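You operate a simulated robot arm through the tools that you are given. There is no shell and no other tool.

You are at the controls of a simulated robot arm. One attempt, no reset.

TASK
Mix blue and pink dye in the dye trough, one press each, and dye the paper in the green clamp.
Fine: use the dye box's dial and green button, blue first, the dial ends on pink; stir out the streaks, park the paddle, stand the clamp on the teal rack; the other clamps and controls stay. Set down upright: what you pick out.

Only the result counts: the job must be done as asked and must still hold three seconds after the hand-in. Knocking over, shifting, dropping, spilling or breaking anything else fails it.

THE ROBOT
A 7-joint arm with a two-finger parallel gripper, fixed in place. Base frame: the origin is at the foot of the arm, x ahead of it, y to its left, z up; the work surface is at about z = 0.802. Units: m, degrees, N and s.
With the tool pointing down near the work surface it reaches from about 0.24 to 0.68 m from the base axis. Its first joint turns from -66.0 to 66.0 degrees. Payload 2.4 kg.
Tool frame: the origin (TCP) lies between the finger pads and is the grasp point; the fingertips stand 0.03 m ahead of it; z points along the fingers, y is the line along which they close. Largest opening 0.094 m; finger width 0.028, thickness 0.01; the body of the gripper, 0.05 by 0.096 m, starts 0.055 m behind the TCP.
Orientation is that of the tool frame in the base frame, as a unit quaternion [w, x, y, z]. With the fingers straight down and closing along the base's y, the tool's x points along the base's -x, its y along +y and its z along -z.

THE INTERFACE
- The arm moves only by the tool servo_tool. Its arguments are lists of equal length, an entry for each row: "delta_pos": the shift along the tool's x, y, z in units of 500 mm (1.0 is 500 mm), a list of three; "rotation": the turn, a rotation vector about the tool's x, y, z in units of 120 degrees (1.0 is 120 degrees), a list of three; "grip": the gripper command, from -1 (fully open) to 1 (shut), values between in proportion. In form: {"delta_pos": [[tx, ty, tz], ...], "rotation": [[rx, ry, rz], ...], "grip": [grip, ...]}. A call has 1 to 20 rows; each row is the pose to reach, as a shift and turn from the pose commanded when the call began, along the tool's axes at that moment. A call with a number of a shift or a turn outside -1 to 1 is refused whole. A row lasts 0.2 s, in which the tool goes at most 0.05 m and 8.6 degrees; a call with a longer step from one row to the next is refused whole, and so is a gripper value outside its range. A pose out of reach is approached as far as the arm can. The call stops where the force on the tool passes 40 N (or 10 N more than at its start, if that is more) or the arm is blocked; 0.2 s more then pass. The fingers move at their own pace (about 0.153 m/s each) and stop on an object; they squeeze with about 35 N. The grip force told is the motor's: it shows also when the fingers shut on nothing. Time passes only in rows, and 0.2 s behind the last, so rows that repeat a pose let the fingers close. The reply holds the time, the measured pose of the TCP, the force on the tool along the base axes, the opening and the grip force, in the units named above and with some noise, with the torque about the TCP (base axes, N m) and any sound that the robot's microphone picked up, and new pictures: "pictures" is both (left out), scene, wrist or none.
- Cameras (640 x 400 px; columns grow to the right, rows downward): "scene" is fixed at [0.057, 0.4884, 1.4535]; the picture's right is [-0.55, -0.84, 0.00], its down [-0.42, 0.27, -0.87] and it looks along [0.73, -0.47, -0.50] (base axes); focal length 341 px, centre (320, 200). "wrist" rides on the gripper at [0.076, 0.014, -0.102] in the tool frame; the picture's right is [-0.18, 0.98, 0.00], its down [-0.75, -0.14, -0.64] and it looks along [-0.63, -0.12, 0.77] (tool axes); focal length 243 px, centre (320, 200). There is no depth. A picture from a camera that has moved, and an enlarged one, comes with that camera's place and axes in the base frame and with its lens.
- zoom(camera, box): a new picture of the part [left, top, right, bottom] of that camera's present view, enlarged. The clock stands still meanwhile.
- sign_off(): hands the job in; it is judged then, once.

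Places have to be worked out from the pictures, the camera data and where the tool is seen. Open the gripper and draw the arm clear of the work before you hand the job in, unless the task says otherwise.

The tools are called after ">>>" as a command line: name --argument value ..., lists and objects as JSON in quotes. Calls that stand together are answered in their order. servo_tool: Moves the arm, as the interface text tells. Its arguments: {"type":"object","properties":{"delta_pos":{"type":"array"},"rotation":{"type":"array"},"grip":{"type":"array"},"pictures":{"type":"string","enum":["both","scene","wrist","none"]}},"required":["delta_pos","rotation","grip"]} The other tools are called the same way: zoom (camera, box) takes an enlarged picture of a part of a camera's view; sign_off () hands the job in.

At the start:

```text
clock: 0.0
position: [0.4585, -0.0997, 1.2552]
ee_rot: [0.0, 0.0, 1.0, -0.001]
force: [0.4, -0.1, -1.0]
moment: [-0.01, -0.02, 0.01]
grip_width: 0.0938
gripper_force: 0.0
```

scene: 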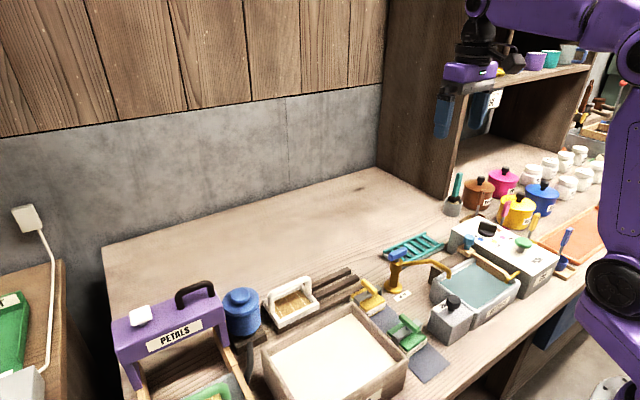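
wrist: 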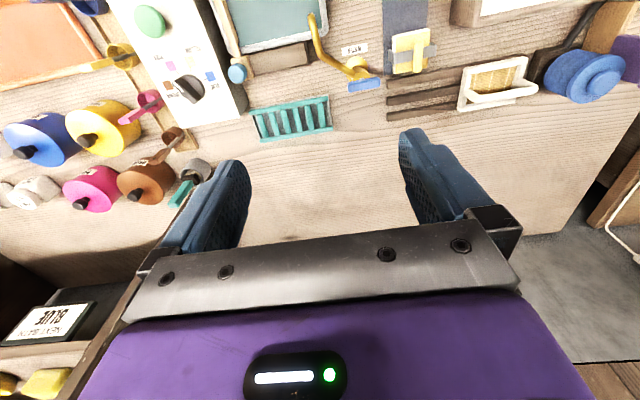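

The scene shows a dye box (dial, green button), a trough, clamps and a teal rack. I'll zoom in to see the details first.

>>> zoom --camera "scene" --box '[400, 200, 600, 325]'

>>> zoom --camera "scene" --box '[340, 220, 500, 390]'

>>> zoom --camera "wrist" --box '[80, 0, 260, 130]'

>>> zoom --camera "wrist" --box '[220, 0, 480, 150]'

```text
3.20 times, centred on (500, 262) of scene
camera zoom: at [0.057, 0.4884, 1.4535], right [-0.55, -0.84, 0.0], down [-0.42, 0.27, -0.87], along [0.73, -0.47, -0.5], focal length 1092 px, centre (-256, 0)
```

zoom: 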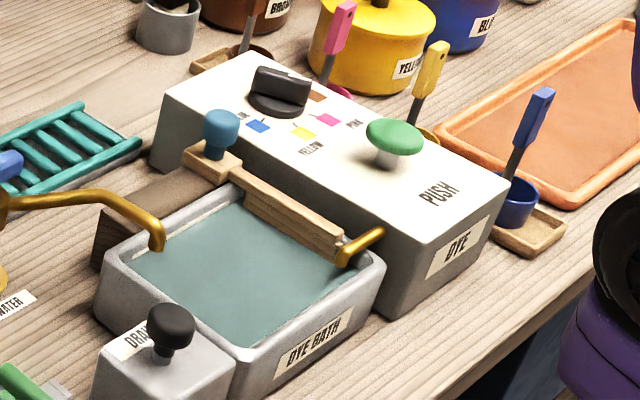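

```text
2.35 times, centred on (420, 305) of scene
camera zoom: at [0.057, 0.4884, 1.4535], right [-0.55, -0.84, 0.0], down [-0.42, 0.27, -0.87], along [0.73, -0.47, -0.5], focal length 803 px, centre (85, -47)
```

zoom: 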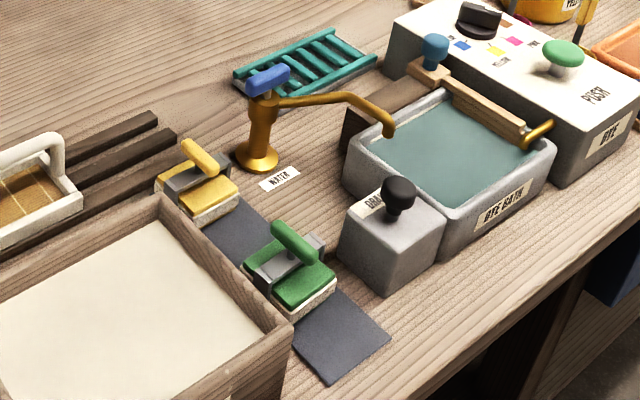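

```text
3.08 times, centred on (170, 65) of wrist
camera zoom: at [0.3821, -0.0865, 1.3564], right [0.18, 0.98, 0.0], down [0.75, -0.14, 0.64], along [0.63, -0.12, -0.77], focal length 746 px, centre (782, 615)
```

zoom: 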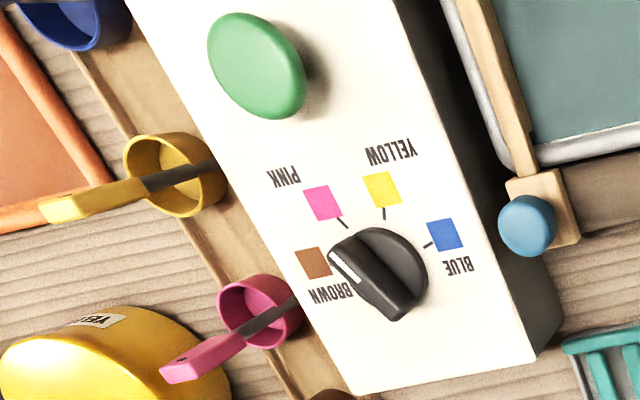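

```text
2.46 times, centred on (350, 75) of wrist
camera zoom: at [0.3821, -0.0865, 1.3564], right [0.18, 0.98, 0.0], down [0.75, -0.14, 0.64], along [0.63, -0.12, -0.77], focal length 597 px, centre (246, 508)
```

zoom: 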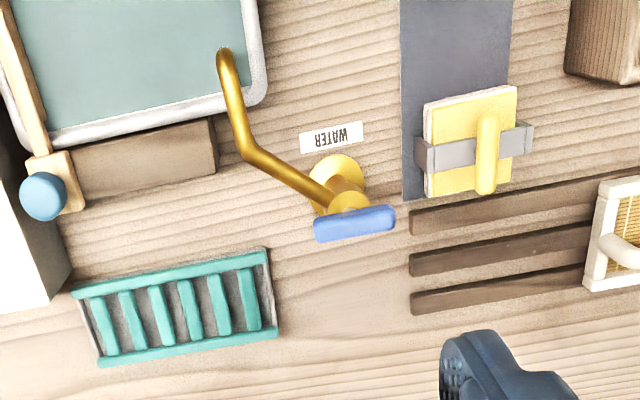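

The box sits near y≈-0.33, with its dial around (0.46,-0.33) and the button around (0.36,-0.33). I'll pull the arm back so the wrist camera takes in the trough, the clamps and the box together.

>>> servo_tool --delta_pos '[[0.06, -0.02, 0], [0.13, -0.05, 0], [0.2, -0.08, 0], [0.26, -0.1, 0], [0.26, -0.1, 0]]' --rotation '[[0, 0, 0], [0, 0, 0], [0, 0, 0], [0, 0, 0], [0, 0, 0]]' --grip '[-1, -1, -1, -1, -1]'

```text
clock: 1.2
position: [0.3276, -0.1496, 1.2551]
ee_rot: [-0.001, -0.002, 1.0, 0.0]
force: [-0.4, -0.5, -0.1]
moment: [0.02, -0.01, 0.0]
grip_width: 0.094
gripper_force: 0.1
camera wrist: at [0.2517, -0.1355, 1.3557], right [0.18, 0.98, 0.0], down [0.75, -0.14, 0.64], along [0.63, -0.12, -0.77], focal length 243 px, centre (320, 200)
```

scene: 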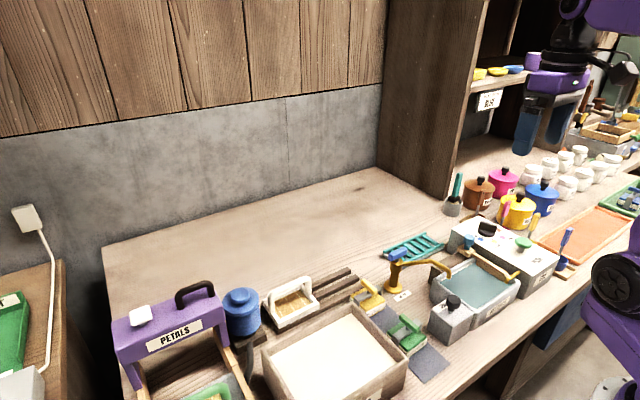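
wrist: 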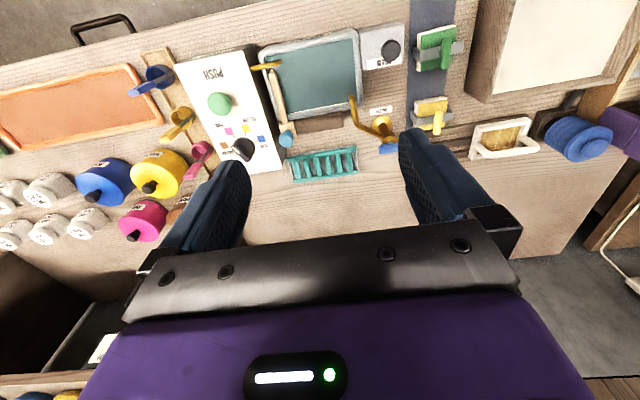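

Everything is now in view. I'll zoom in on the dye box and trough, then on the clamps.

>>> zoom --camera "wrist" --box '[170, 25, 330, 125]'

>>> zoom --camera "wrist" --box '[250, 15, 410, 115]'

>>> zoom --camera "wrist" --box '[340, 10, 500, 160]'

>>> zoom --camera "wrist" --box '[250, 90, 410, 190]'

```text
4.00 times, centred on (250, 75) of wrist
camera zoom: at [0.2517, -0.1355, 1.3557], right [0.18, 0.98, 0.0], down [0.75, -0.14, 0.64], along [0.63, -0.12, -0.77], focal length 970 px, centre (600, 700)
```

zoom: 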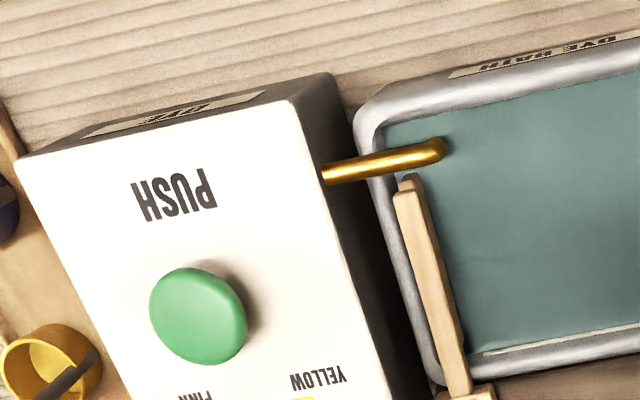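

```text
4.00 times, centred on (330, 65) of wrist
camera zoom: at [0.2517, -0.1355, 1.3557], right [0.18, 0.98, 0.0], down [0.75, -0.14, 0.64], along [0.63, -0.12, -0.77], focal length 970 px, centre (280, 740)
```

zoom: 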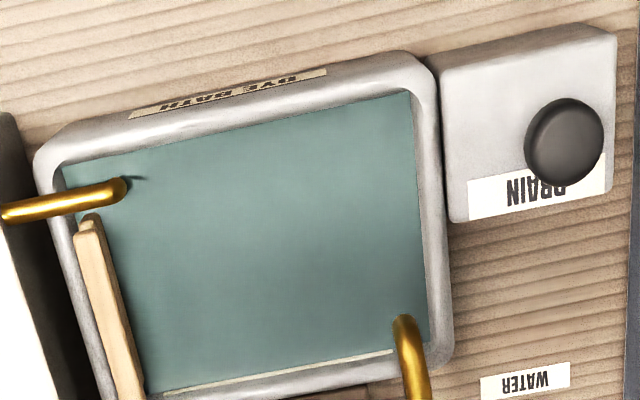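

```text
2.67 times, centred on (420, 85) of wrist
camera zoom: at [0.2517, -0.1355, 1.3557], right [0.18, 0.98, 0.0], down [0.75, -0.14, 0.64], along [0.63, -0.12, -0.77], focal length 647 px, centre (53, 507)
```

zoom: 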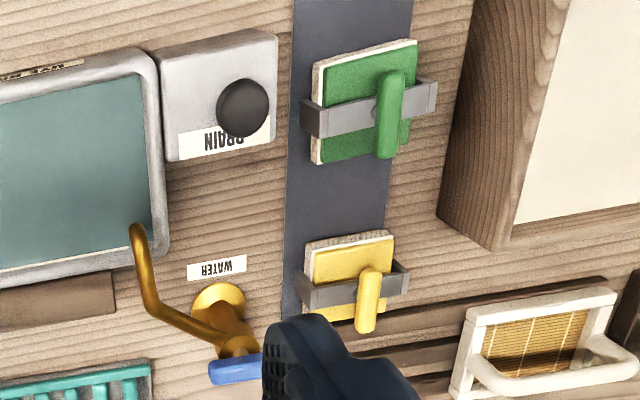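

```text
4.00 times, centred on (330, 140) of wrist
camera zoom: at [0.2517, -0.1355, 1.3557], right [0.18, 0.98, 0.0], down [0.75, -0.14, 0.64], along [0.63, -0.12, -0.77], focal length 970 px, centre (280, 440)
```

zoom: 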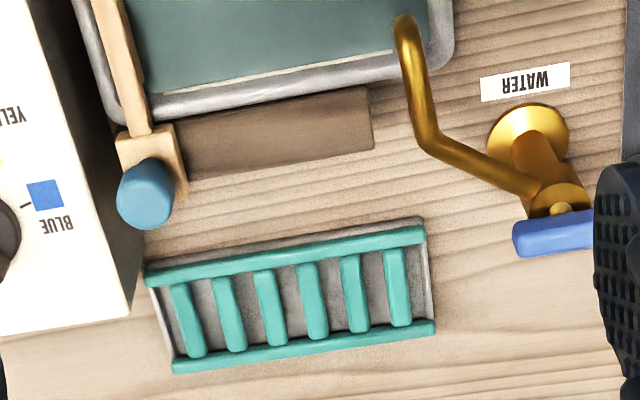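

The dial is confirmed pointing at BROWN, with blue about 150° clockwise from it as seen from above. I'll move over the dial and turn the gripper so the fingers straddle its ridge, staying high for now.

>>> servo_tool --delta_pos '[[-0.03, -0.04, 0.02], [-0.06, -0.08, 0.05], [-0.09, -0.12, 0.09], [-0.12, -0.16, 0.13], [-0.15, -0.2, 0.17], [-0.18, -0.24, 0.2], [-0.21, -0.28, 0.24], [-0.24, -0.33, 0.28], [-0.268, -0.366, 0.31], [-0.268, -0.366, 0.31]]' --rotation '[[0, 0, -0.069], [0, 0, -0.138], [0, 0, -0.207], [0, 0, -0.276], [0, 0, -0.345], [0, 0, -0.414], [0, 0, -0.483], [0, 0, -0.552], [0, 0, -0.62], [0, 0, -0.62]]' --grip '[-1, -1, -1, -1, -1, -1, -1, -1, -1, -1]'

```text
clock: 3.4
position: [0.4631, -0.3335, 1.0994]
ee_rot: [0.001, -0.605, 0.796, 0.0]
force: [0.6, -0.4, 0.4]
moment: [0.03, 0.03, 0.02]
grip_width: 0.094
gripper_force: 0.1
camera wrist: at [0.4278, -0.4024, 1.2006], right [-0.9, 0.44, 0.0], down [0.34, 0.69, 0.64], along [0.28, 0.58, -0.77], focal length 243 px, centre (320, 200)
```

scene: 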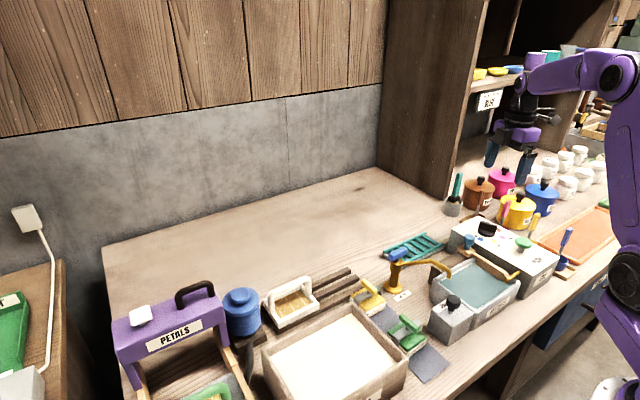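
wrist: 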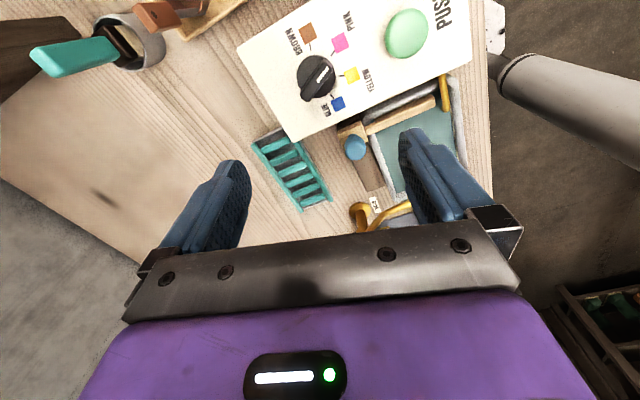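

>>> zoom --camera "wrist" --box '[250, 10, 410, 150]'

```text
2.86 times, centred on (330, 80) of wrist
camera zoom: at [0.4278, -0.4024, 1.2006], right [-0.9, 0.44, 0.0], down [0.34, 0.69, 0.64], along [0.28, 0.58, -0.77], focal length 693 px, centre (291, 543)
```

zoom: 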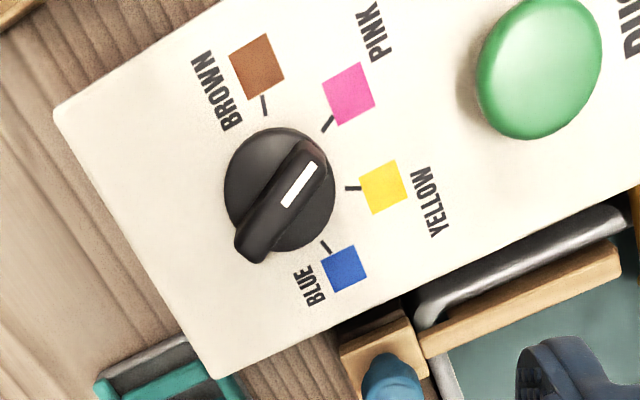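

A closer look shows the dial actually points at PINK now. Its centre is near (0.463,-0.3405) and the box top is z≈0.885. I'll align the fingers with the pink direction and come lower.

>>> servo_tool --delta_pos '[[0.003, -0.001, 0.05], [0.006, -0.002, 0.1], [0.01, -0.003, 0.15], [0.0135, -0.0037, 0.2], [0.0135, -0.0037, 0.25], [0.0135, -0.0037, 0.258], [0.0135, -0.0037, 0.258]]' --rotation '[[0, 0, 0.07], [0, 0, 0.14], [0, 0, 0.21], [0, 0, 0.28], [0, 0, 0.35], [0, 0, 0.415], [0, 0, 0.415]]' --grip '[-1, -1, -1, -1, -1, -1, -1]'

>>> zoom --camera "wrist" --box '[200, 40, 440, 190]'

>>> zoom --camera "scene" --box '[440, 180, 540, 260]'

```text
clock: 5.0
position: [0.464, -0.3418, 0.9717]
ee_rot: [0.0, -0.213, 0.977, 0.0]
force: [0.0, -0.2, 0.1]
moment: [-0.01, -0.02, 0.01]
grip_width: 0.0942
gripper_force: 0.0
camera wrist: at [0.3875, -0.3603, 1.0728], right [-0.24, 0.97, 0.0], down [0.74, 0.18, 0.64], along [0.62, 0.15, -0.77], focal length 243 px, centre (320, 200)
```

scene: 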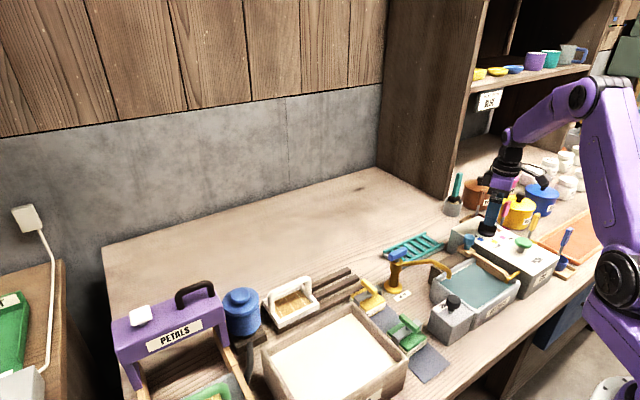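
wrist: 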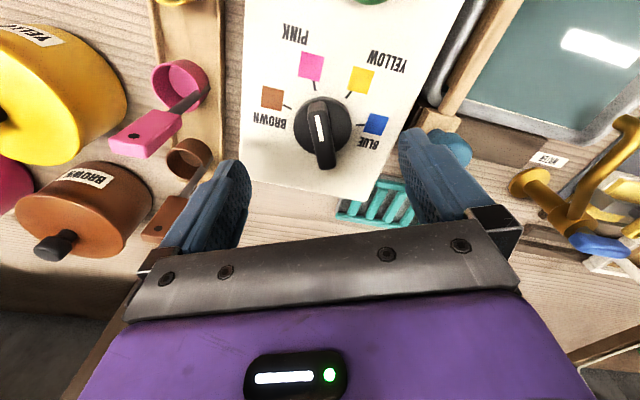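

```text
2.67 times, centred on (320, 115) of wrist
camera zoom: at [0.3875, -0.3603, 1.0728], right [-0.24, 0.97, 0.0], down [0.74, 0.18, 0.64], along [0.62, 0.15, -0.77], focal length 647 px, centre (320, 427)
```

zoom: 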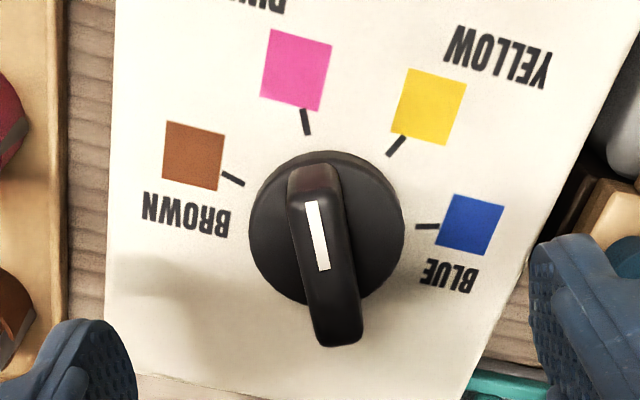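

```text
5.00 times, centred on (490, 220) of scene
camera zoom: at [0.057, 0.4884, 1.4535], right [-0.55, -0.84, 0.0], down [-0.42, 0.27, -0.87], along [0.73, -0.47, -0.5], focal length 1706 px, centre (-530, 100)
```

zoom: 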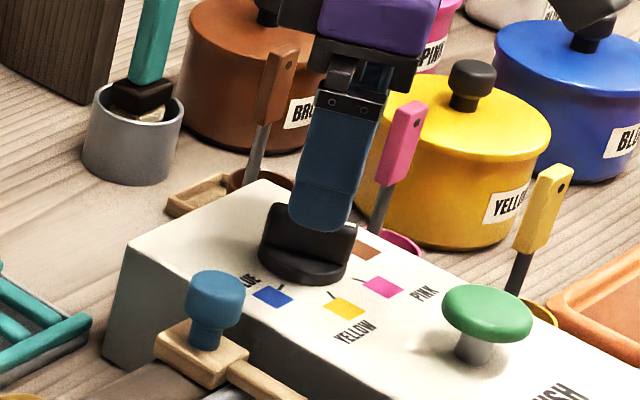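

The fingers are aligned with and centred over the ridge, which points at PINK. I'll go down to TCP z≈0.932 and close.

>>> servo_tool --delta_pos '[[0, 0, 0.04], [0, 0, 0.08], [0, 0, 0.08], [0, 0, 0.08], [0, 0, 0.08], [0, 0, 0.08]]' --rotation '[[0, 0, 0], [0, 0, 0], [0, 0, 0], [0, 0, 0], [0, 0, 0], [0, 0, 0]]' --grip '[-1, -1, 0, 1, 1, 1]'

```text
clock: 6.4
position: [0.4641, -0.3405, 0.9311]
ee_rot: [-0.001, -0.213, 0.977, 0.001]
force: [-3.3, 5.2, 0.0]
moment: [0.08, -0.22, 0.02]
grip_width: 0.0138
gripper_force: 45.4
camera wrist: at [0.3877, -0.3589, 1.0333], right [-0.24, 0.97, 0.0], down [0.74, 0.19, 0.64], along [0.62, 0.16, -0.77], focal length 243 px, centre (320, 200)
```

scene: 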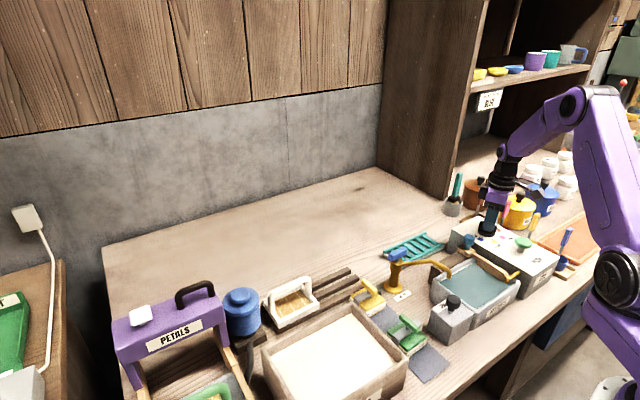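
wrist: 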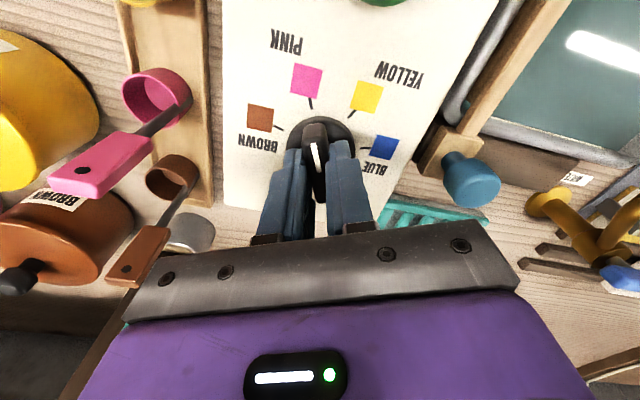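

The ridge is held, at a width of 13.8 mm. I'll turn it about 99° clockwise (seen from above) to BLUE.

>>> servo_tool --delta_pos '[[0, 0.002, 0], [0, 0.002, 0], [0, 0.002, 0], [0, 0.002, 0], [0, 0.002, 0], [0, 0.002, 0], [0, 0.002, 0], [0, 0.002, 0], [0, 0.002, 0], [0, 0.002, 0], [0, 0.002, 0], [0, 0.002, 0], [0, 0.002, 0]]' --rotation '[[0, 0, 0.069], [0, 0, 0.138], [0, 0, 0.207], [0, 0, 0.276], [0, 0, 0.345], [0, 0, 0.414], [0, 0, 0.483], [0, 0, 0.552], [0, 0, 0.621], [0, 0, 0.69], [0, 0, 0.759], [0, 0, 0.827], [0, 0, 0.827]]' --grip '[1, 1, 1, 1, 1, 1, 1, 1, 1, 1, 1, 1, 1]'

```text
clock: 9.2
position: [0.464, -0.3376, 0.9313]
ee_rot: [0.0, 0.605, 0.796, 0.0]
force: [6.7, 22.1, 28.3]
moment: [0.53, -0.13, 0.01]
grip_width: 0.0139
gripper_force: 44.6
camera wrist: at [0.4571, -0.2607, 1.033], right [1.0, 0.08, 0.0], down [0.06, -0.76, 0.64], along [0.05, -0.64, -0.77], focal length 243 px, centre (320, 200)
```

scene: 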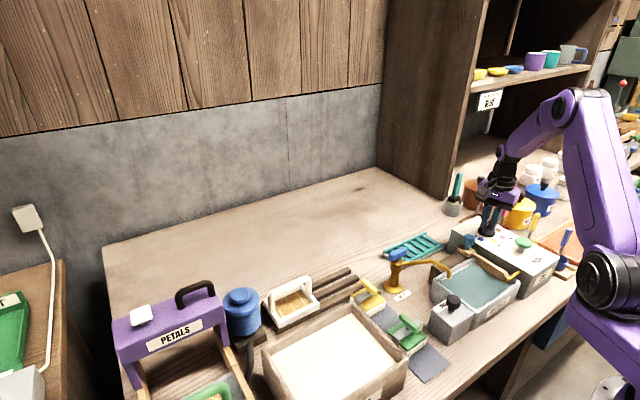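
wrist: 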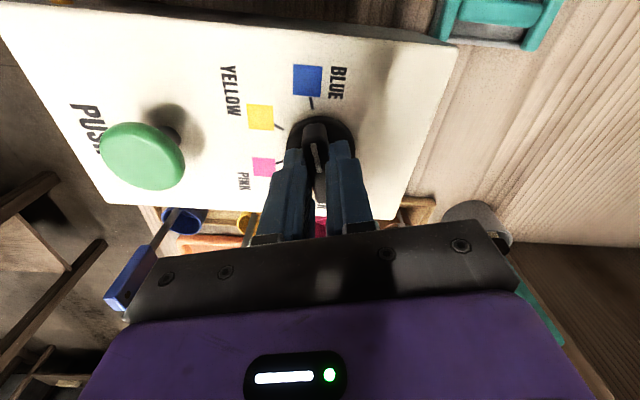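

The pointer now looks to be at BLUE. There is some side load on the grip, so I'll open the fingers to release it and then rise.

>>> servo_tool --delta_pos '[[0, 0, 0], [0, 0, 0], [0, 0, 0], [0, 0, -0.06], [0, 0, -0.12], [0, 0, -0.12]]' --rotation '[[0, 0, 0], [0, 0, 0], [0, 0, 0], [0, 0, 0], [0, 0, 0], [0, 0, 0]]' --grip '[-0.5, -0.5, -0.5, -0.5, -0.5, -0.5]'

>>> zoom --camera "wrist" --box '[200, 40, 440, 190]'

```text
clock: 10.6
position: [0.462, -0.3396, 0.9909]
ee_rot: [-0.001, 0.606, 0.795, 0.0]
force: [0.4, -0.2, 0.0]
moment: [-0.01, -0.02, 0.0]
grip_width: 0.0705
gripper_force: 0.1
camera wrist: at [0.4548, -0.2632, 1.0924], right [1.0, 0.08, 0.0], down [0.06, -0.76, 0.64], along [0.05, -0.64, -0.77], focal length 243 px, centre (320, 200)
```

scene: 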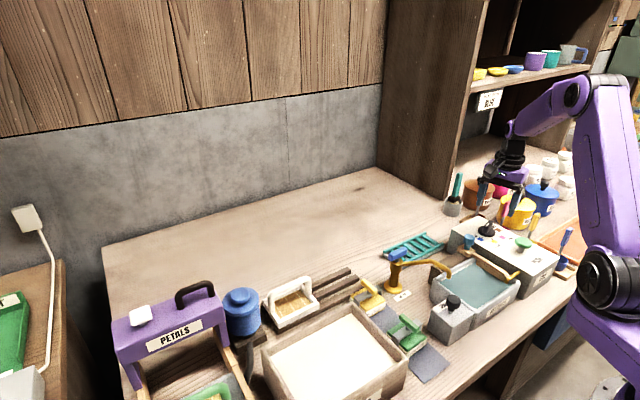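
wrist: 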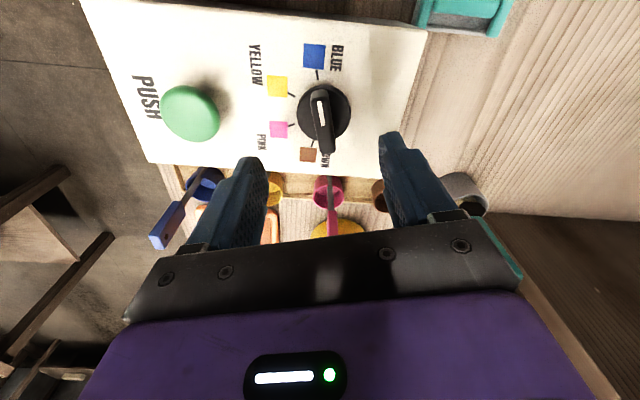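

```text
2.67 times, centred on (320, 115) of wrist
camera zoom: at [0.4548, -0.2632, 1.0924], right [1.0, 0.08, 0.0], down [0.06, -0.76, 0.64], along [0.05, -0.64, -0.77], focal length 647 px, centre (320, 427)
```

zoom: 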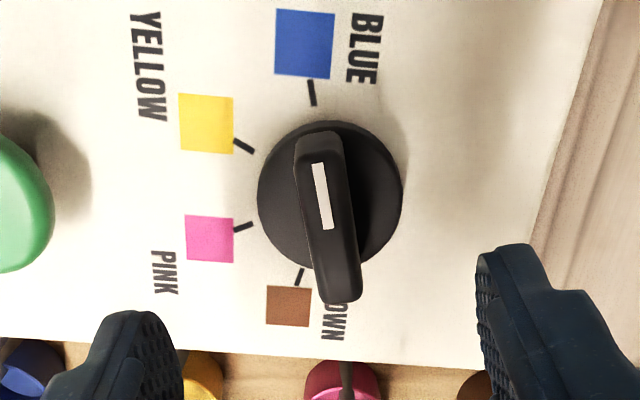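

The dial is now on BLUE. I'll close the fingers and move above the green button at about (0.365,-0.338), with the tips just over it.

>>> servo_tool --delta_pos '[[0.018, -0.062, 0], [0.036, -0.124, 0], [0.0546, -0.186, 0], [0.0546, -0.186, 0], [0.0546, -0.186, 0.04], [0.0546, -0.186, 0.04]]' --rotation '[[0, 0, 0], [0, 0, 0], [0, 0, 0], [0, 0, 0], [0, 0, 0], [0, 0, 0]]' --grip '[1, 1, 1, 1, 1, 1]'

>>> zoom --camera "scene" --box '[440, 180, 600, 280]'

```text
clock: 12.0
position: [0.3655, -0.3386, 0.9706]
ee_rot: [0.0, 0.606, 0.796, 0.0]
force: [1.0, -0.6, 0.3]
moment: [-0.04, 0.02, 0.01]
grip_width: 0.0002
gripper_force: 32.8
camera wrist: at [0.3577, -0.2609, 1.0721], right [1.0, 0.08, 0.0], down [0.06, -0.76, 0.64], along [0.05, -0.64, -0.77], focal length 243 px, centre (320, 200)
```

scene: 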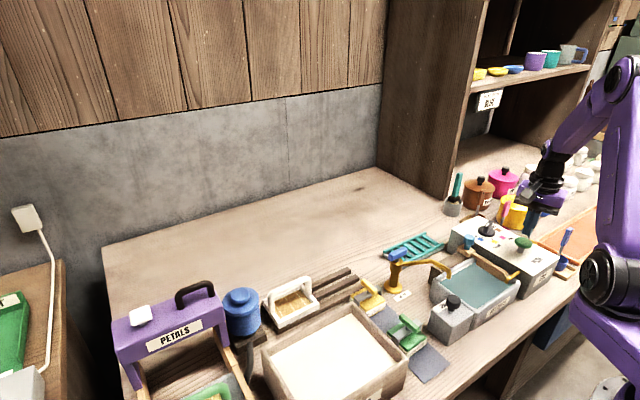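
wrist: 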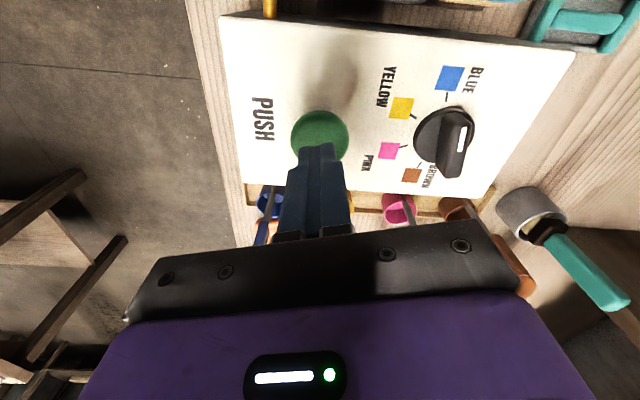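

```text
4.00 times, centred on (520, 230) of scene
camera zoom: at [0.057, 0.4884, 1.4535], right [-0.55, -0.84, 0.0], down [-0.42, 0.27, -0.87], along [0.73, -0.47, -0.5], focal length 1365 px, centre (-480, 80)
```

zoom: 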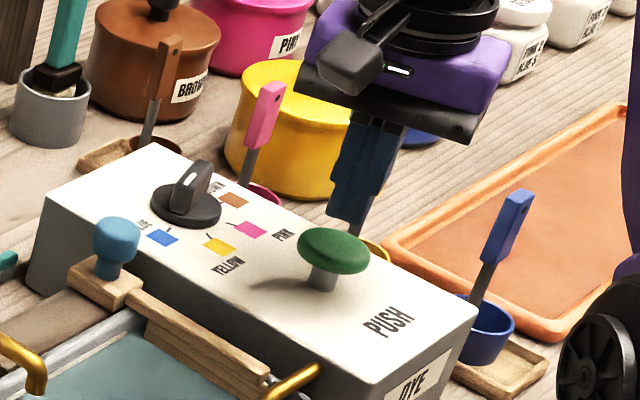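

The fingertips are over the button cap. I'll shift about 4 mm to centre and press down slowly, watching for force or a click.

>>> servo_tool --delta_pos '[[0.009, -0.002, 0], [0.009, -0.002, 0.01], [0.009, -0.002, 0.018], [0.009, -0.002, 0.024], [0.009, -0.002, 0.03], [0.009, -0.002, 0.036], [0.009, -0.002, 0.042], [0.009, -0.002, 0.048]]' --rotation '[[0, 0, 0], [0, 0, 0], [0, 0, 0], [0, 0, 0], [0, 0, 0], [0, 0, 0], [0, 0, 0], [0, 0, 0]]' --grip '[1, 1, 1, 1, 1, 1, 1, 1]'

>>> zoom --camera "scene" --box '[420, 200, 580, 320]'

```text
clock: 13.8
position: [0.3644, -0.3344, 0.947]
ee_rot: [0.0, 0.606, 0.795, 0.0]
force: [1.2, -0.5, 1.4]
moment: [0.03, -0.05, 0.01]
grip_width: 0.0004
gripper_force: 33.4
camera wrist: at [0.3562, -0.2571, 1.0487], right [1.0, 0.08, 0.0], down [0.06, -0.76, 0.64], along [0.05, -0.64, -0.77], focal length 243 px, centre (320, 200)
```

scene: 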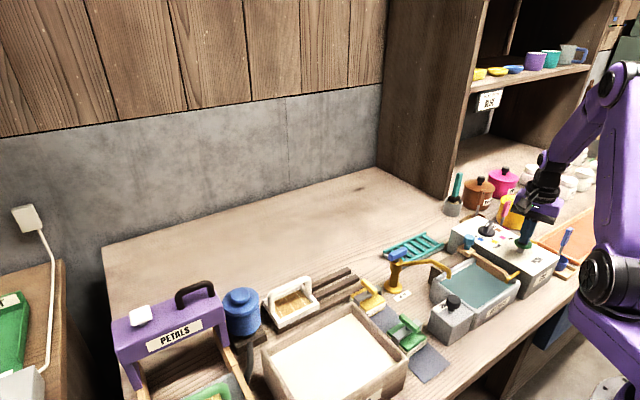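
wrist: 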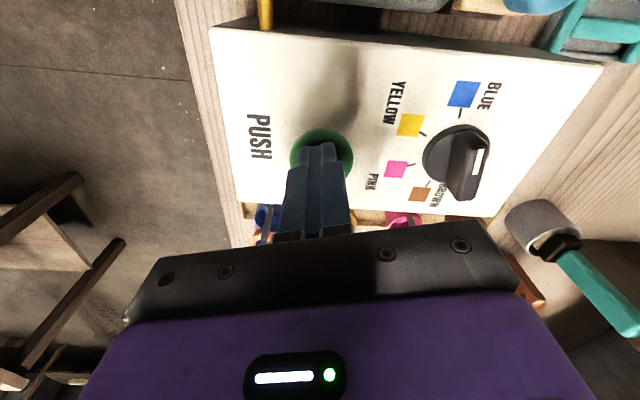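

```text
3.33 times, centred on (500, 260) of scene
camera zoom: at [0.0571, 0.4884, 1.4535], right [-0.55, -0.84, 0.0], down [-0.42, 0.27, -0.87], along [0.73, -0.47, -0.5], focal length 1138 px, centre (-280, 0)
```

zoom: 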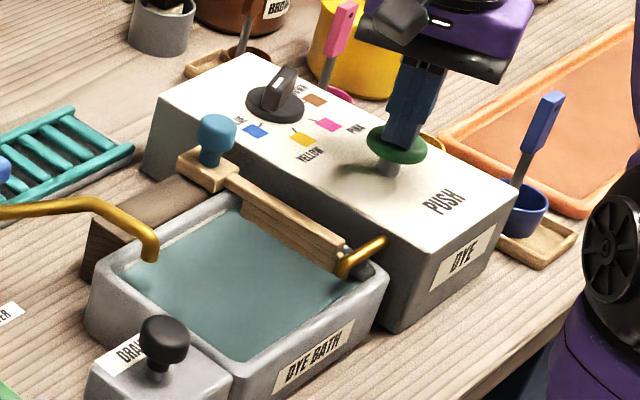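

The tip is at z≈0.917 and only just touching the cap, with no click yet. I'll keep pressing in small steps.

>>> servo_tool --delta_pos '[[0, 0, 0.004], [0, 0, 0.008], [0, 0, 0.012], [0, 0, 0.016], [0, 0, 0.02]]' --rotation '[[0, 0, 0], [0, 0, 0], [0, 0, 0], [0, 0, 0], [0, 0, 0]]' --grip '[1, 1, 1, 1, 1]'

>>> zoom --camera "scene" --box '[420, 200, 580, 320]'

```text
clock: 15.0
position: [0.3629, -0.3349, 0.938]
ee_rot: [0.001, 0.606, 0.796, 0.0]
force: [-1.3, -0.7, 5.3]
moment: [-0.04, 0.03, -0.05]
grip_width: 0.0001
gripper_force: 32.4
heard: click
camera wrist: at [0.3564, -0.257, 1.039], right [1.0, 0.08, 0.0], down [0.06, -0.76, 0.64], along [0.05, -0.64, -0.77], focal length 243 px, centre (320, 200)
```

scene: 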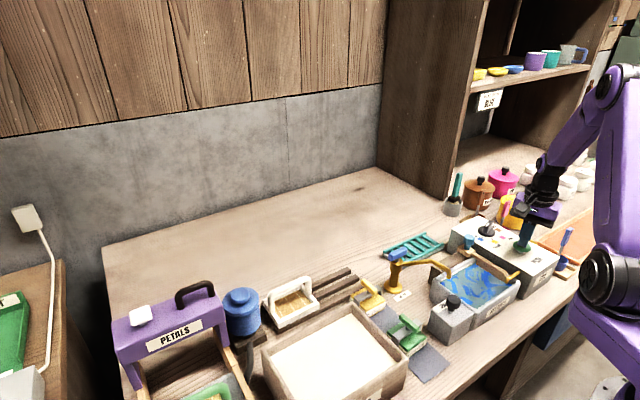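
wrist: 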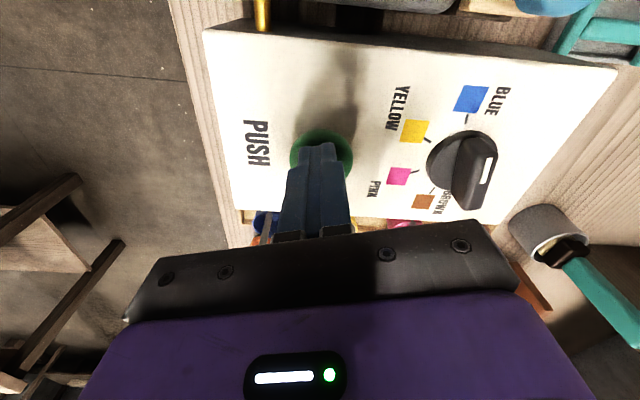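

```text
3.33 times, centred on (500, 260) of scene
camera zoom: at [0.0569, 0.4884, 1.4534], right [-0.55, -0.84, 0.0], down [-0.42, 0.27, -0.87], along [0.73, -0.47, -0.5], focal length 1138 px, centre (-280, 0)
```

zoom: 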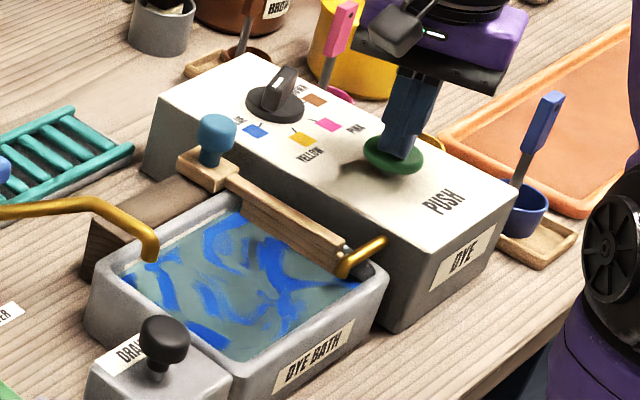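

There was a click and blue streaks have appeared in the bath. I'll lift off the button and go back above the dial with the fingers opening.

>>> servo_tool --delta_pos '[[0, 0, -0.06], [0, 0, -0.108], [-0.015, 0.05, -0.108], [-0.03, 0.1, -0.108], [-0.045, 0.15, -0.108], [-0.059, 0.192, -0.108], [-0.059, 0.192, -0.108], [-0.059, 0.192, -0.108]]' --rotation '[[0, 0, 0], [0, 0, 0], [0, 0, 0], [0, 0, 0], [0, 0, 0], [0, 0, 0], [0, 0, 0], [0, 0, 0]]' --grip '[1, 1, 1, 1, 1, -0.3, -0.3, -0.3]'

>>> zoom --camera "wrist" --box '[200, 40, 440, 190]'

```text
clock: 16.8
position: [0.4656, -0.3395, 0.992]
ee_rot: [0.0, 0.606, 0.795, 0.0]
force: [-0.1, 0.4, -0.2]
moment: [0.01, -0.03, 0.02]
grip_width: 0.0612
gripper_force: 0.0
camera wrist: at [0.4581, -0.261, 1.0923], right [1.0, 0.08, 0.0], down [0.06, -0.76, 0.64], along [0.05, -0.64, -0.77], focal length 243 px, centre (320, 200)
```

scene: 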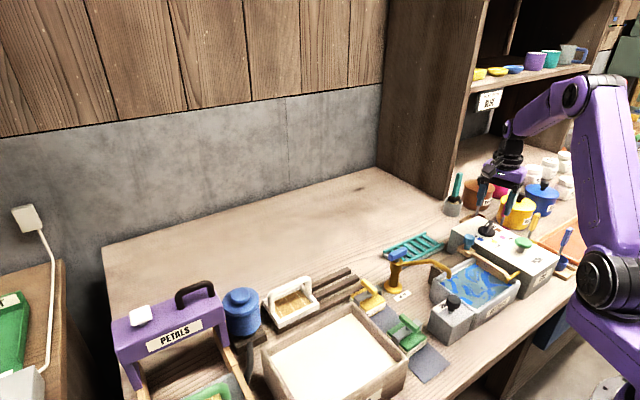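
wrist: 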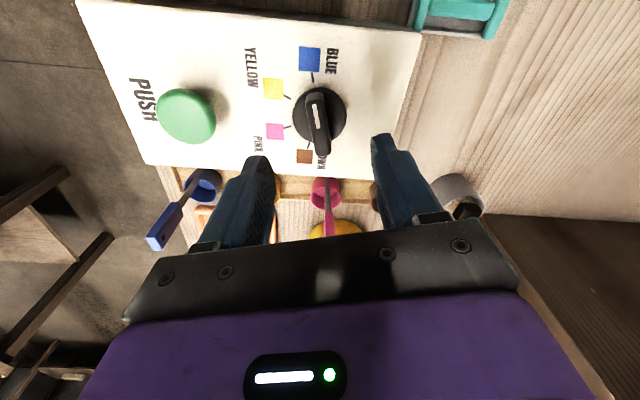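

```text
2.67 times, centred on (320, 115) of wrist
camera zoom: at [0.4581, -0.261, 1.0923], right [1.0, 0.08, 0.0], down [0.06, -0.76, 0.64], along [0.05, -0.64, -0.77], focal length 647 px, centre (320, 427)
```

zoom: 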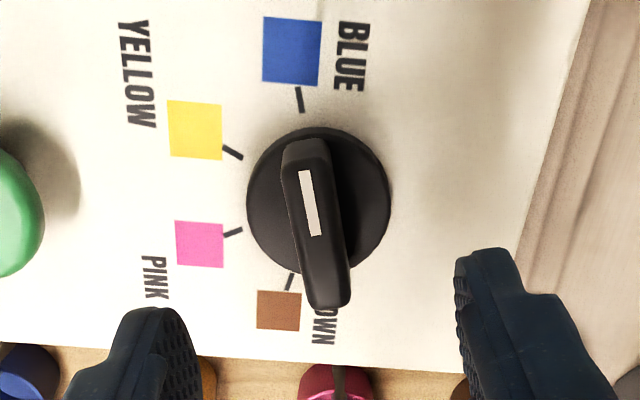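

Still on BLUE and nicely centred. I'll lower, grip the ridge, and turn it back 99° to PINK.

>>> servo_tool --delta_pos '[[0.004, -0.002, 0.06], [0.004, -0.002, 0.12], [0.004, -0.002, 0.12], [0.004, -0.002, 0.12], [0.004, -0.002, 0.12]]' --rotation '[[0, 0, 0], [0, 0, 0], [0, 0, 0], [0, 0, 0], [0, 0, 0]]' --grip '[-0.3, -0.3, 1, 1, 1]' --pictures "none"

>>> servo_tool --delta_pos '[[0, 0, 0], [0, 0, 0], [0, 0, 0], [0, 0, 0], [0, 0, 0], [0, 0, 0], [0, 0, 0], [0, 0, 0], [0, 0, 0], [0, 0, 0], [0, 0, 0], [0, 0, 0], [0, 0, 0]]' --rotation '[[0, 0, -0.069], [0, 0, -0.138], [0, 0, -0.207], [0, 0, -0.276], [0, 0, -0.345], [0, 0, -0.414], [0, 0, -0.483], [0, 0, -0.552], [0, 0, -0.621], [0, 0, -0.69], [0, 0, -0.759], [0, 0, -0.827], [0, 0, -0.827]]' --grip '[1, 1, 1, 1, 1, 1, 1, 1, 1, 1, 1, 1, 1]'

```text
clock: 18.0
position: [0.4647, -0.3369, 0.931]
ee_rot: [0.002, 0.605, 0.796, 0.0]
force: [5.4, 1.1, -3.6]
moment: [-0.68, -0.3, 0.0]
grip_width: 0.0139
gripper_force: 45.2
```

```text
clock: 20.5
position: [0.461, -0.3407, 0.932]
ee_rot: [0.002, -0.166, 0.986, -0.004]
force: [4.7, -6.7, -6.3]
moment: [0.36, 0.55, -0.02]
grip_width: 0.0139
gripper_force: 44.9
stopped in row 12: the force on the tool passed its limit at 41 N (the readings are from after the stop); the commanded pose is now the measured one
camera wrist: at [0.3836, -0.351, 1.0318], right [-0.15, 0.99, -0.01], down [0.76, 0.12, 0.64], along [0.64, 0.09, -0.76], focal length 243 px, centre (320, 200)
```

scene: 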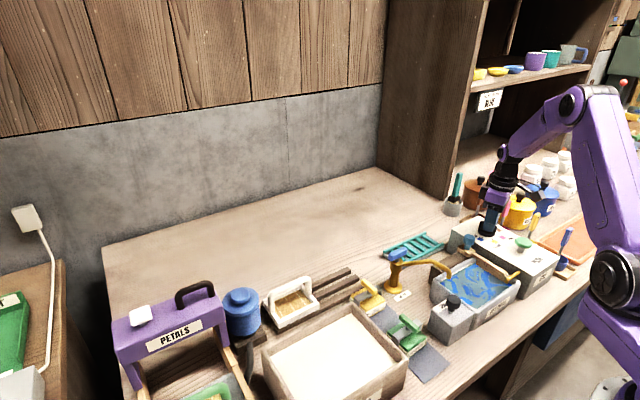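
wrist: 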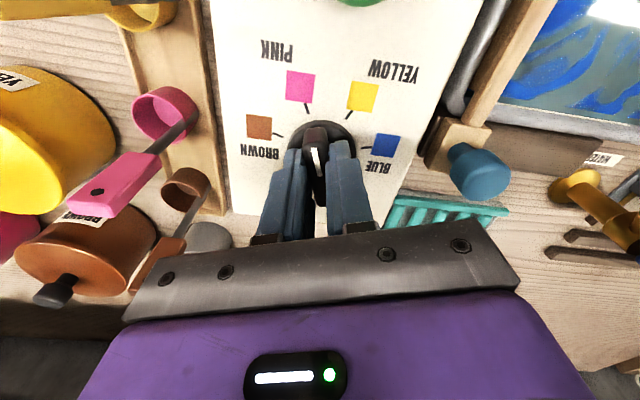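

It stopped at about 19° because of side load, roughly 6° short of PINK. The load has eased now, so I'll finish the turn.

>>> servo_tool --delta_pos '[[0, 0, 0], [0, 0, 0], [0, 0, 0]]' --rotation '[[0, 0, -0.025], [0, 0, -0.049], [0, 0, -0.049]]' --grip '[1, 1, 1]' --pictures "none"

>>> servo_tool --delta_pos '[[0, 0, 0], [0, 0, 0], [0, 0, 0], [0, 0, -0.06], [0, 0, -0.12], [0, 0, -0.12]]' --rotation '[[0, 0, 0], [0, 0, 0], [0, 0, 0], [0, 0, 0], [0, 0, 0], [0, 0, 0]]' --grip '[-0.3, -0.3, -0.3, -0.3, -0.3, -0.3]'

>>> zoom --camera "wrist" --box '[200, 40, 440, 190]'

```text
clock: 21.3
position: [0.462, -0.3412, 0.9297]
ee_rot: [0.002, -0.217, 0.976, -0.004]
force: [4.7, -9.9, -2.2]
moment: [0.63, -0.02, -0.04]
grip_width: 0.014
gripper_force: 45.5
```

```text
clock: 22.7
position: [0.462, -0.341, 0.9915]
ee_rot: [0.0, -0.217, 0.976, -0.003]
force: [0.1, 0.6, 0.0]
moment: [-0.01, 0.0, 0.0]
grip_width: 0.0613
gripper_force: 0.1
camera wrist: at [0.3855, -0.3591, 1.0924], right [-0.25, 0.97, -0.01], down [0.74, 0.19, 0.64], along [0.62, 0.15, -0.77], focal length 243 px, centre (320, 200)
```

scene: 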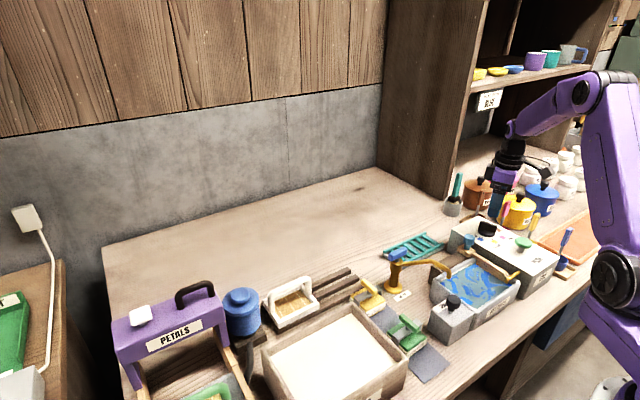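
wrist: 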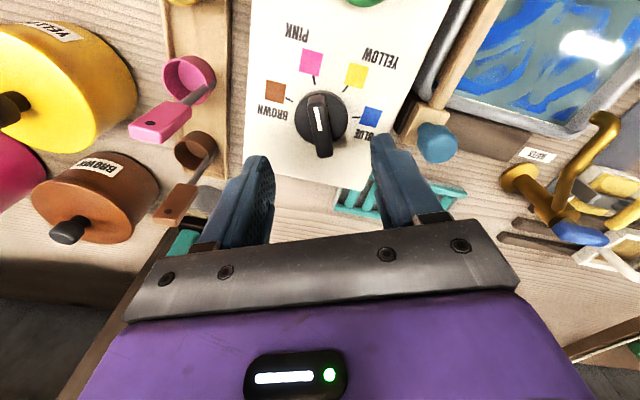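

```text
2.67 times, centred on (320, 115) of wrist
camera zoom: at [0.3855, -0.3591, 1.0924], right [-0.25, 0.97, -0.01], down [0.74, 0.19, 0.64], along [0.62, 0.15, -0.77], focal length 647 px, centre (320, 427)
```

zoom: 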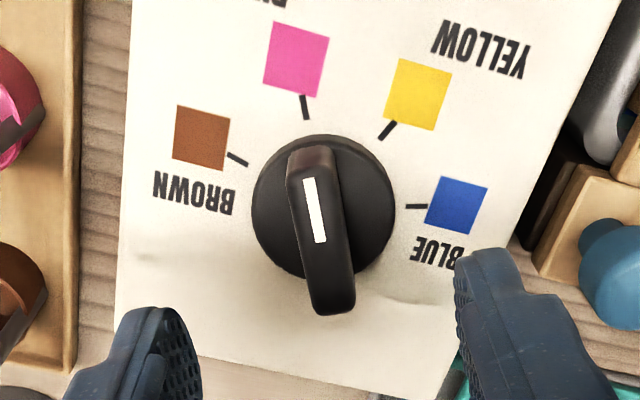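

The dial is back on PINK. I'll move closed fingers over the button and press once, down to the depth that clicked last time.

>>> servo_tool --delta_pos '[[0.04, 0.024, 0], [0.09, 0.05, 0], [0.13, 0.072, 0], [0.1725, 0.0961, 0], [0.1725, 0.0961, 0], [0.1725, 0.0961, 0.04], [0.1725, 0.0961, 0.07], [0.1725, 0.0961, 0.085], [0.1725, 0.0961, 0.093], [0.1725, 0.0961, 0.099], [0.1725, 0.0961, 0.104], [0.1725, 0.0961, 0.109]]' --rotation '[[0, 0, 0], [0, 0, 0], [0, 0, 0], [0, 0, 0], [0, 0, 0], [0, 0, 0], [0, 0, 0], [0, 0, 0], [0, 0, 0], [0, 0, 0], [0, 0, 0], [0, 0, 0]]' --grip '[1, 1, 1, 1, 1, 1, 1, 1, 1, 1, 1, 1]'

>>> zoom --camera "scene" --box '[420, 200, 580, 320]'

```text
clock: 25.3
position: [0.364, -0.332, 0.9362]
ee_rot: [0.0, -0.217, 0.976, -0.003]
force: [-2.5, 0.9, 6.0]
moment: [-0.01, 0.1, 0.01]
grip_width: 0.0
gripper_force: 33.0
heard: click
camera wrist: at [0.2866, -0.3509, 1.0376], right [-0.25, 0.97, -0.01], down [0.74, 0.19, 0.64], along [0.62, 0.15, -0.77], focal length 243 px, centre (320, 200)
```

scene: 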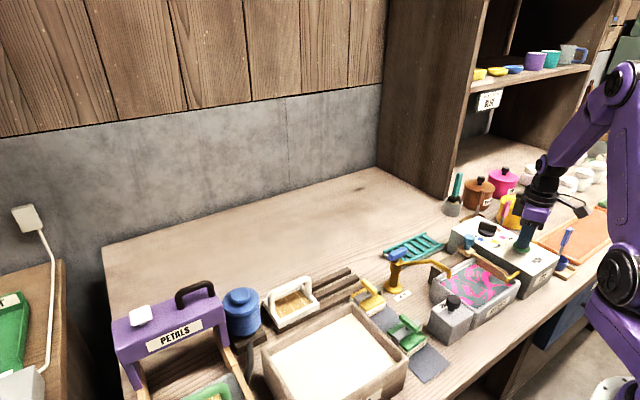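
wrist: 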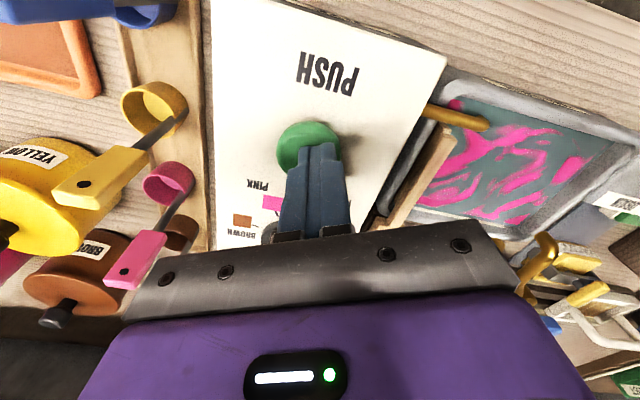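

```text
3.33 times, centred on (500, 260) of scene
camera zoom: at [0.0569, 0.4885, 1.4534], right [-0.55, -0.84, 0.0], down [-0.42, 0.27, -0.87], along [0.73, -0.47, -0.5], focal length 1138 px, centre (-280, 0)
```

zoom: 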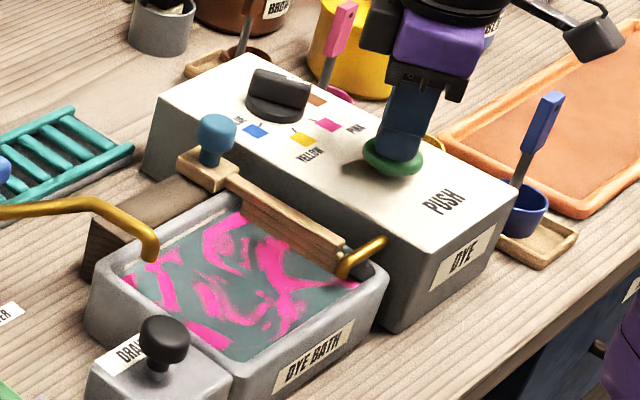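

The second click put pink streaks in the bath, and the dial is on PINK. I'll lift clear and move above the blue paddle knob, with the yaw back to nominal.

>>> servo_tool --delta_pos '[[0, 0, -0.08], [0, 0, -0.16], [-0.06, 0.03, -0.22], [-0.12, 0.055, -0.26], [-0.18, 0.085, -0.28], [-0.233, 0.107, -0.28], [-0.233, 0.107, -0.28]]' --rotation '[[0, 0, 0], [0, 0, 0], [0, 0, 0.06], [0, 0, 0.12], [0, 0, 0.18], [0, 0, 0.209], [0, 0, 0.209]]' --grip '[1, 1, 1, 0, -0.5, -0.5, -0.5]'

>>> zoom --camera "wrist" --box '[250, 40, 490, 190]'

>>> zoom --camera "scene" --box '[370, 200, 530, 320]'

```text
clock: 26.9
position: [0.4437, -0.2349, 1.0757]
ee_rot: [0.001, 0.001, 1.0, -0.003]
force: [0.0, 1.0, -0.3]
moment: [0.0, -0.03, 0.02]
grip_width: 0.0704
gripper_force: 0.1
camera wrist: at [0.3671, -0.2195, 1.1779], right [0.19, 0.98, 0.0], down [0.75, -0.14, 0.65], along [0.63, -0.12, -0.76], focal length 243 px, centre (320, 200)
```

scene: 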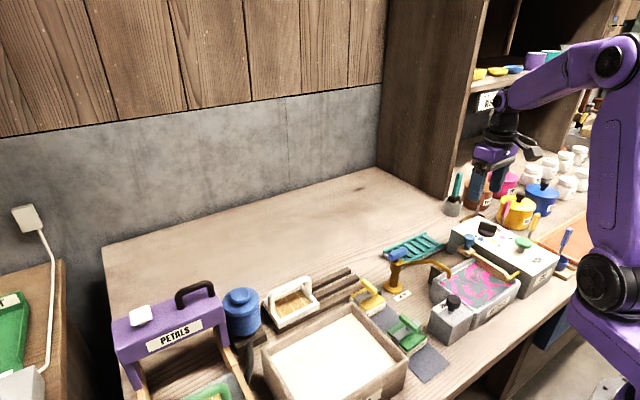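
wrist: 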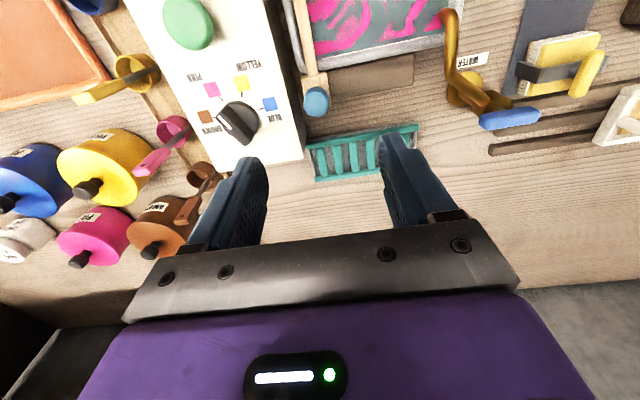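

```text
2.67 times, centred on (370, 115) of wrist
camera zoom: at [0.3671, -0.2195, 1.1779], right [0.19, 0.98, 0.0], down [0.75, -0.14, 0.65], along [0.63, -0.12, -0.76], focal length 647 px, centre (187, 427)
```

zoom: 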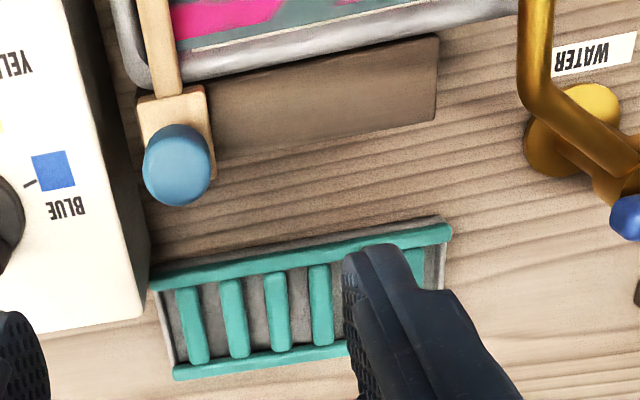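

```text
3.33 times, centred on (450, 260) of scene
camera zoom: at [0.057, 0.4884, 1.4535], right [-0.55, -0.84, 0.0], down [-0.42, 0.27, -0.87], along [0.73, -0.47, -0.5], focal length 1138 px, centre (-113, 0)
```

zoom: 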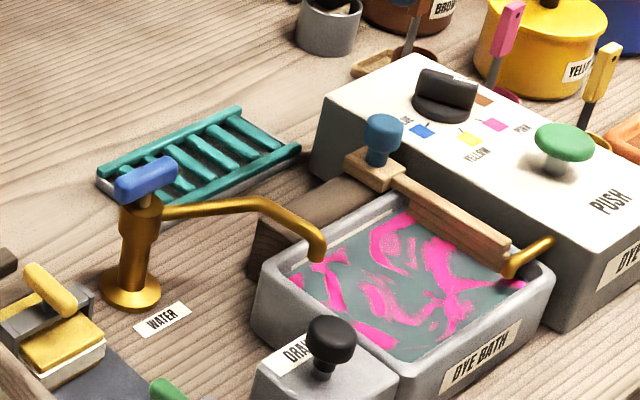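

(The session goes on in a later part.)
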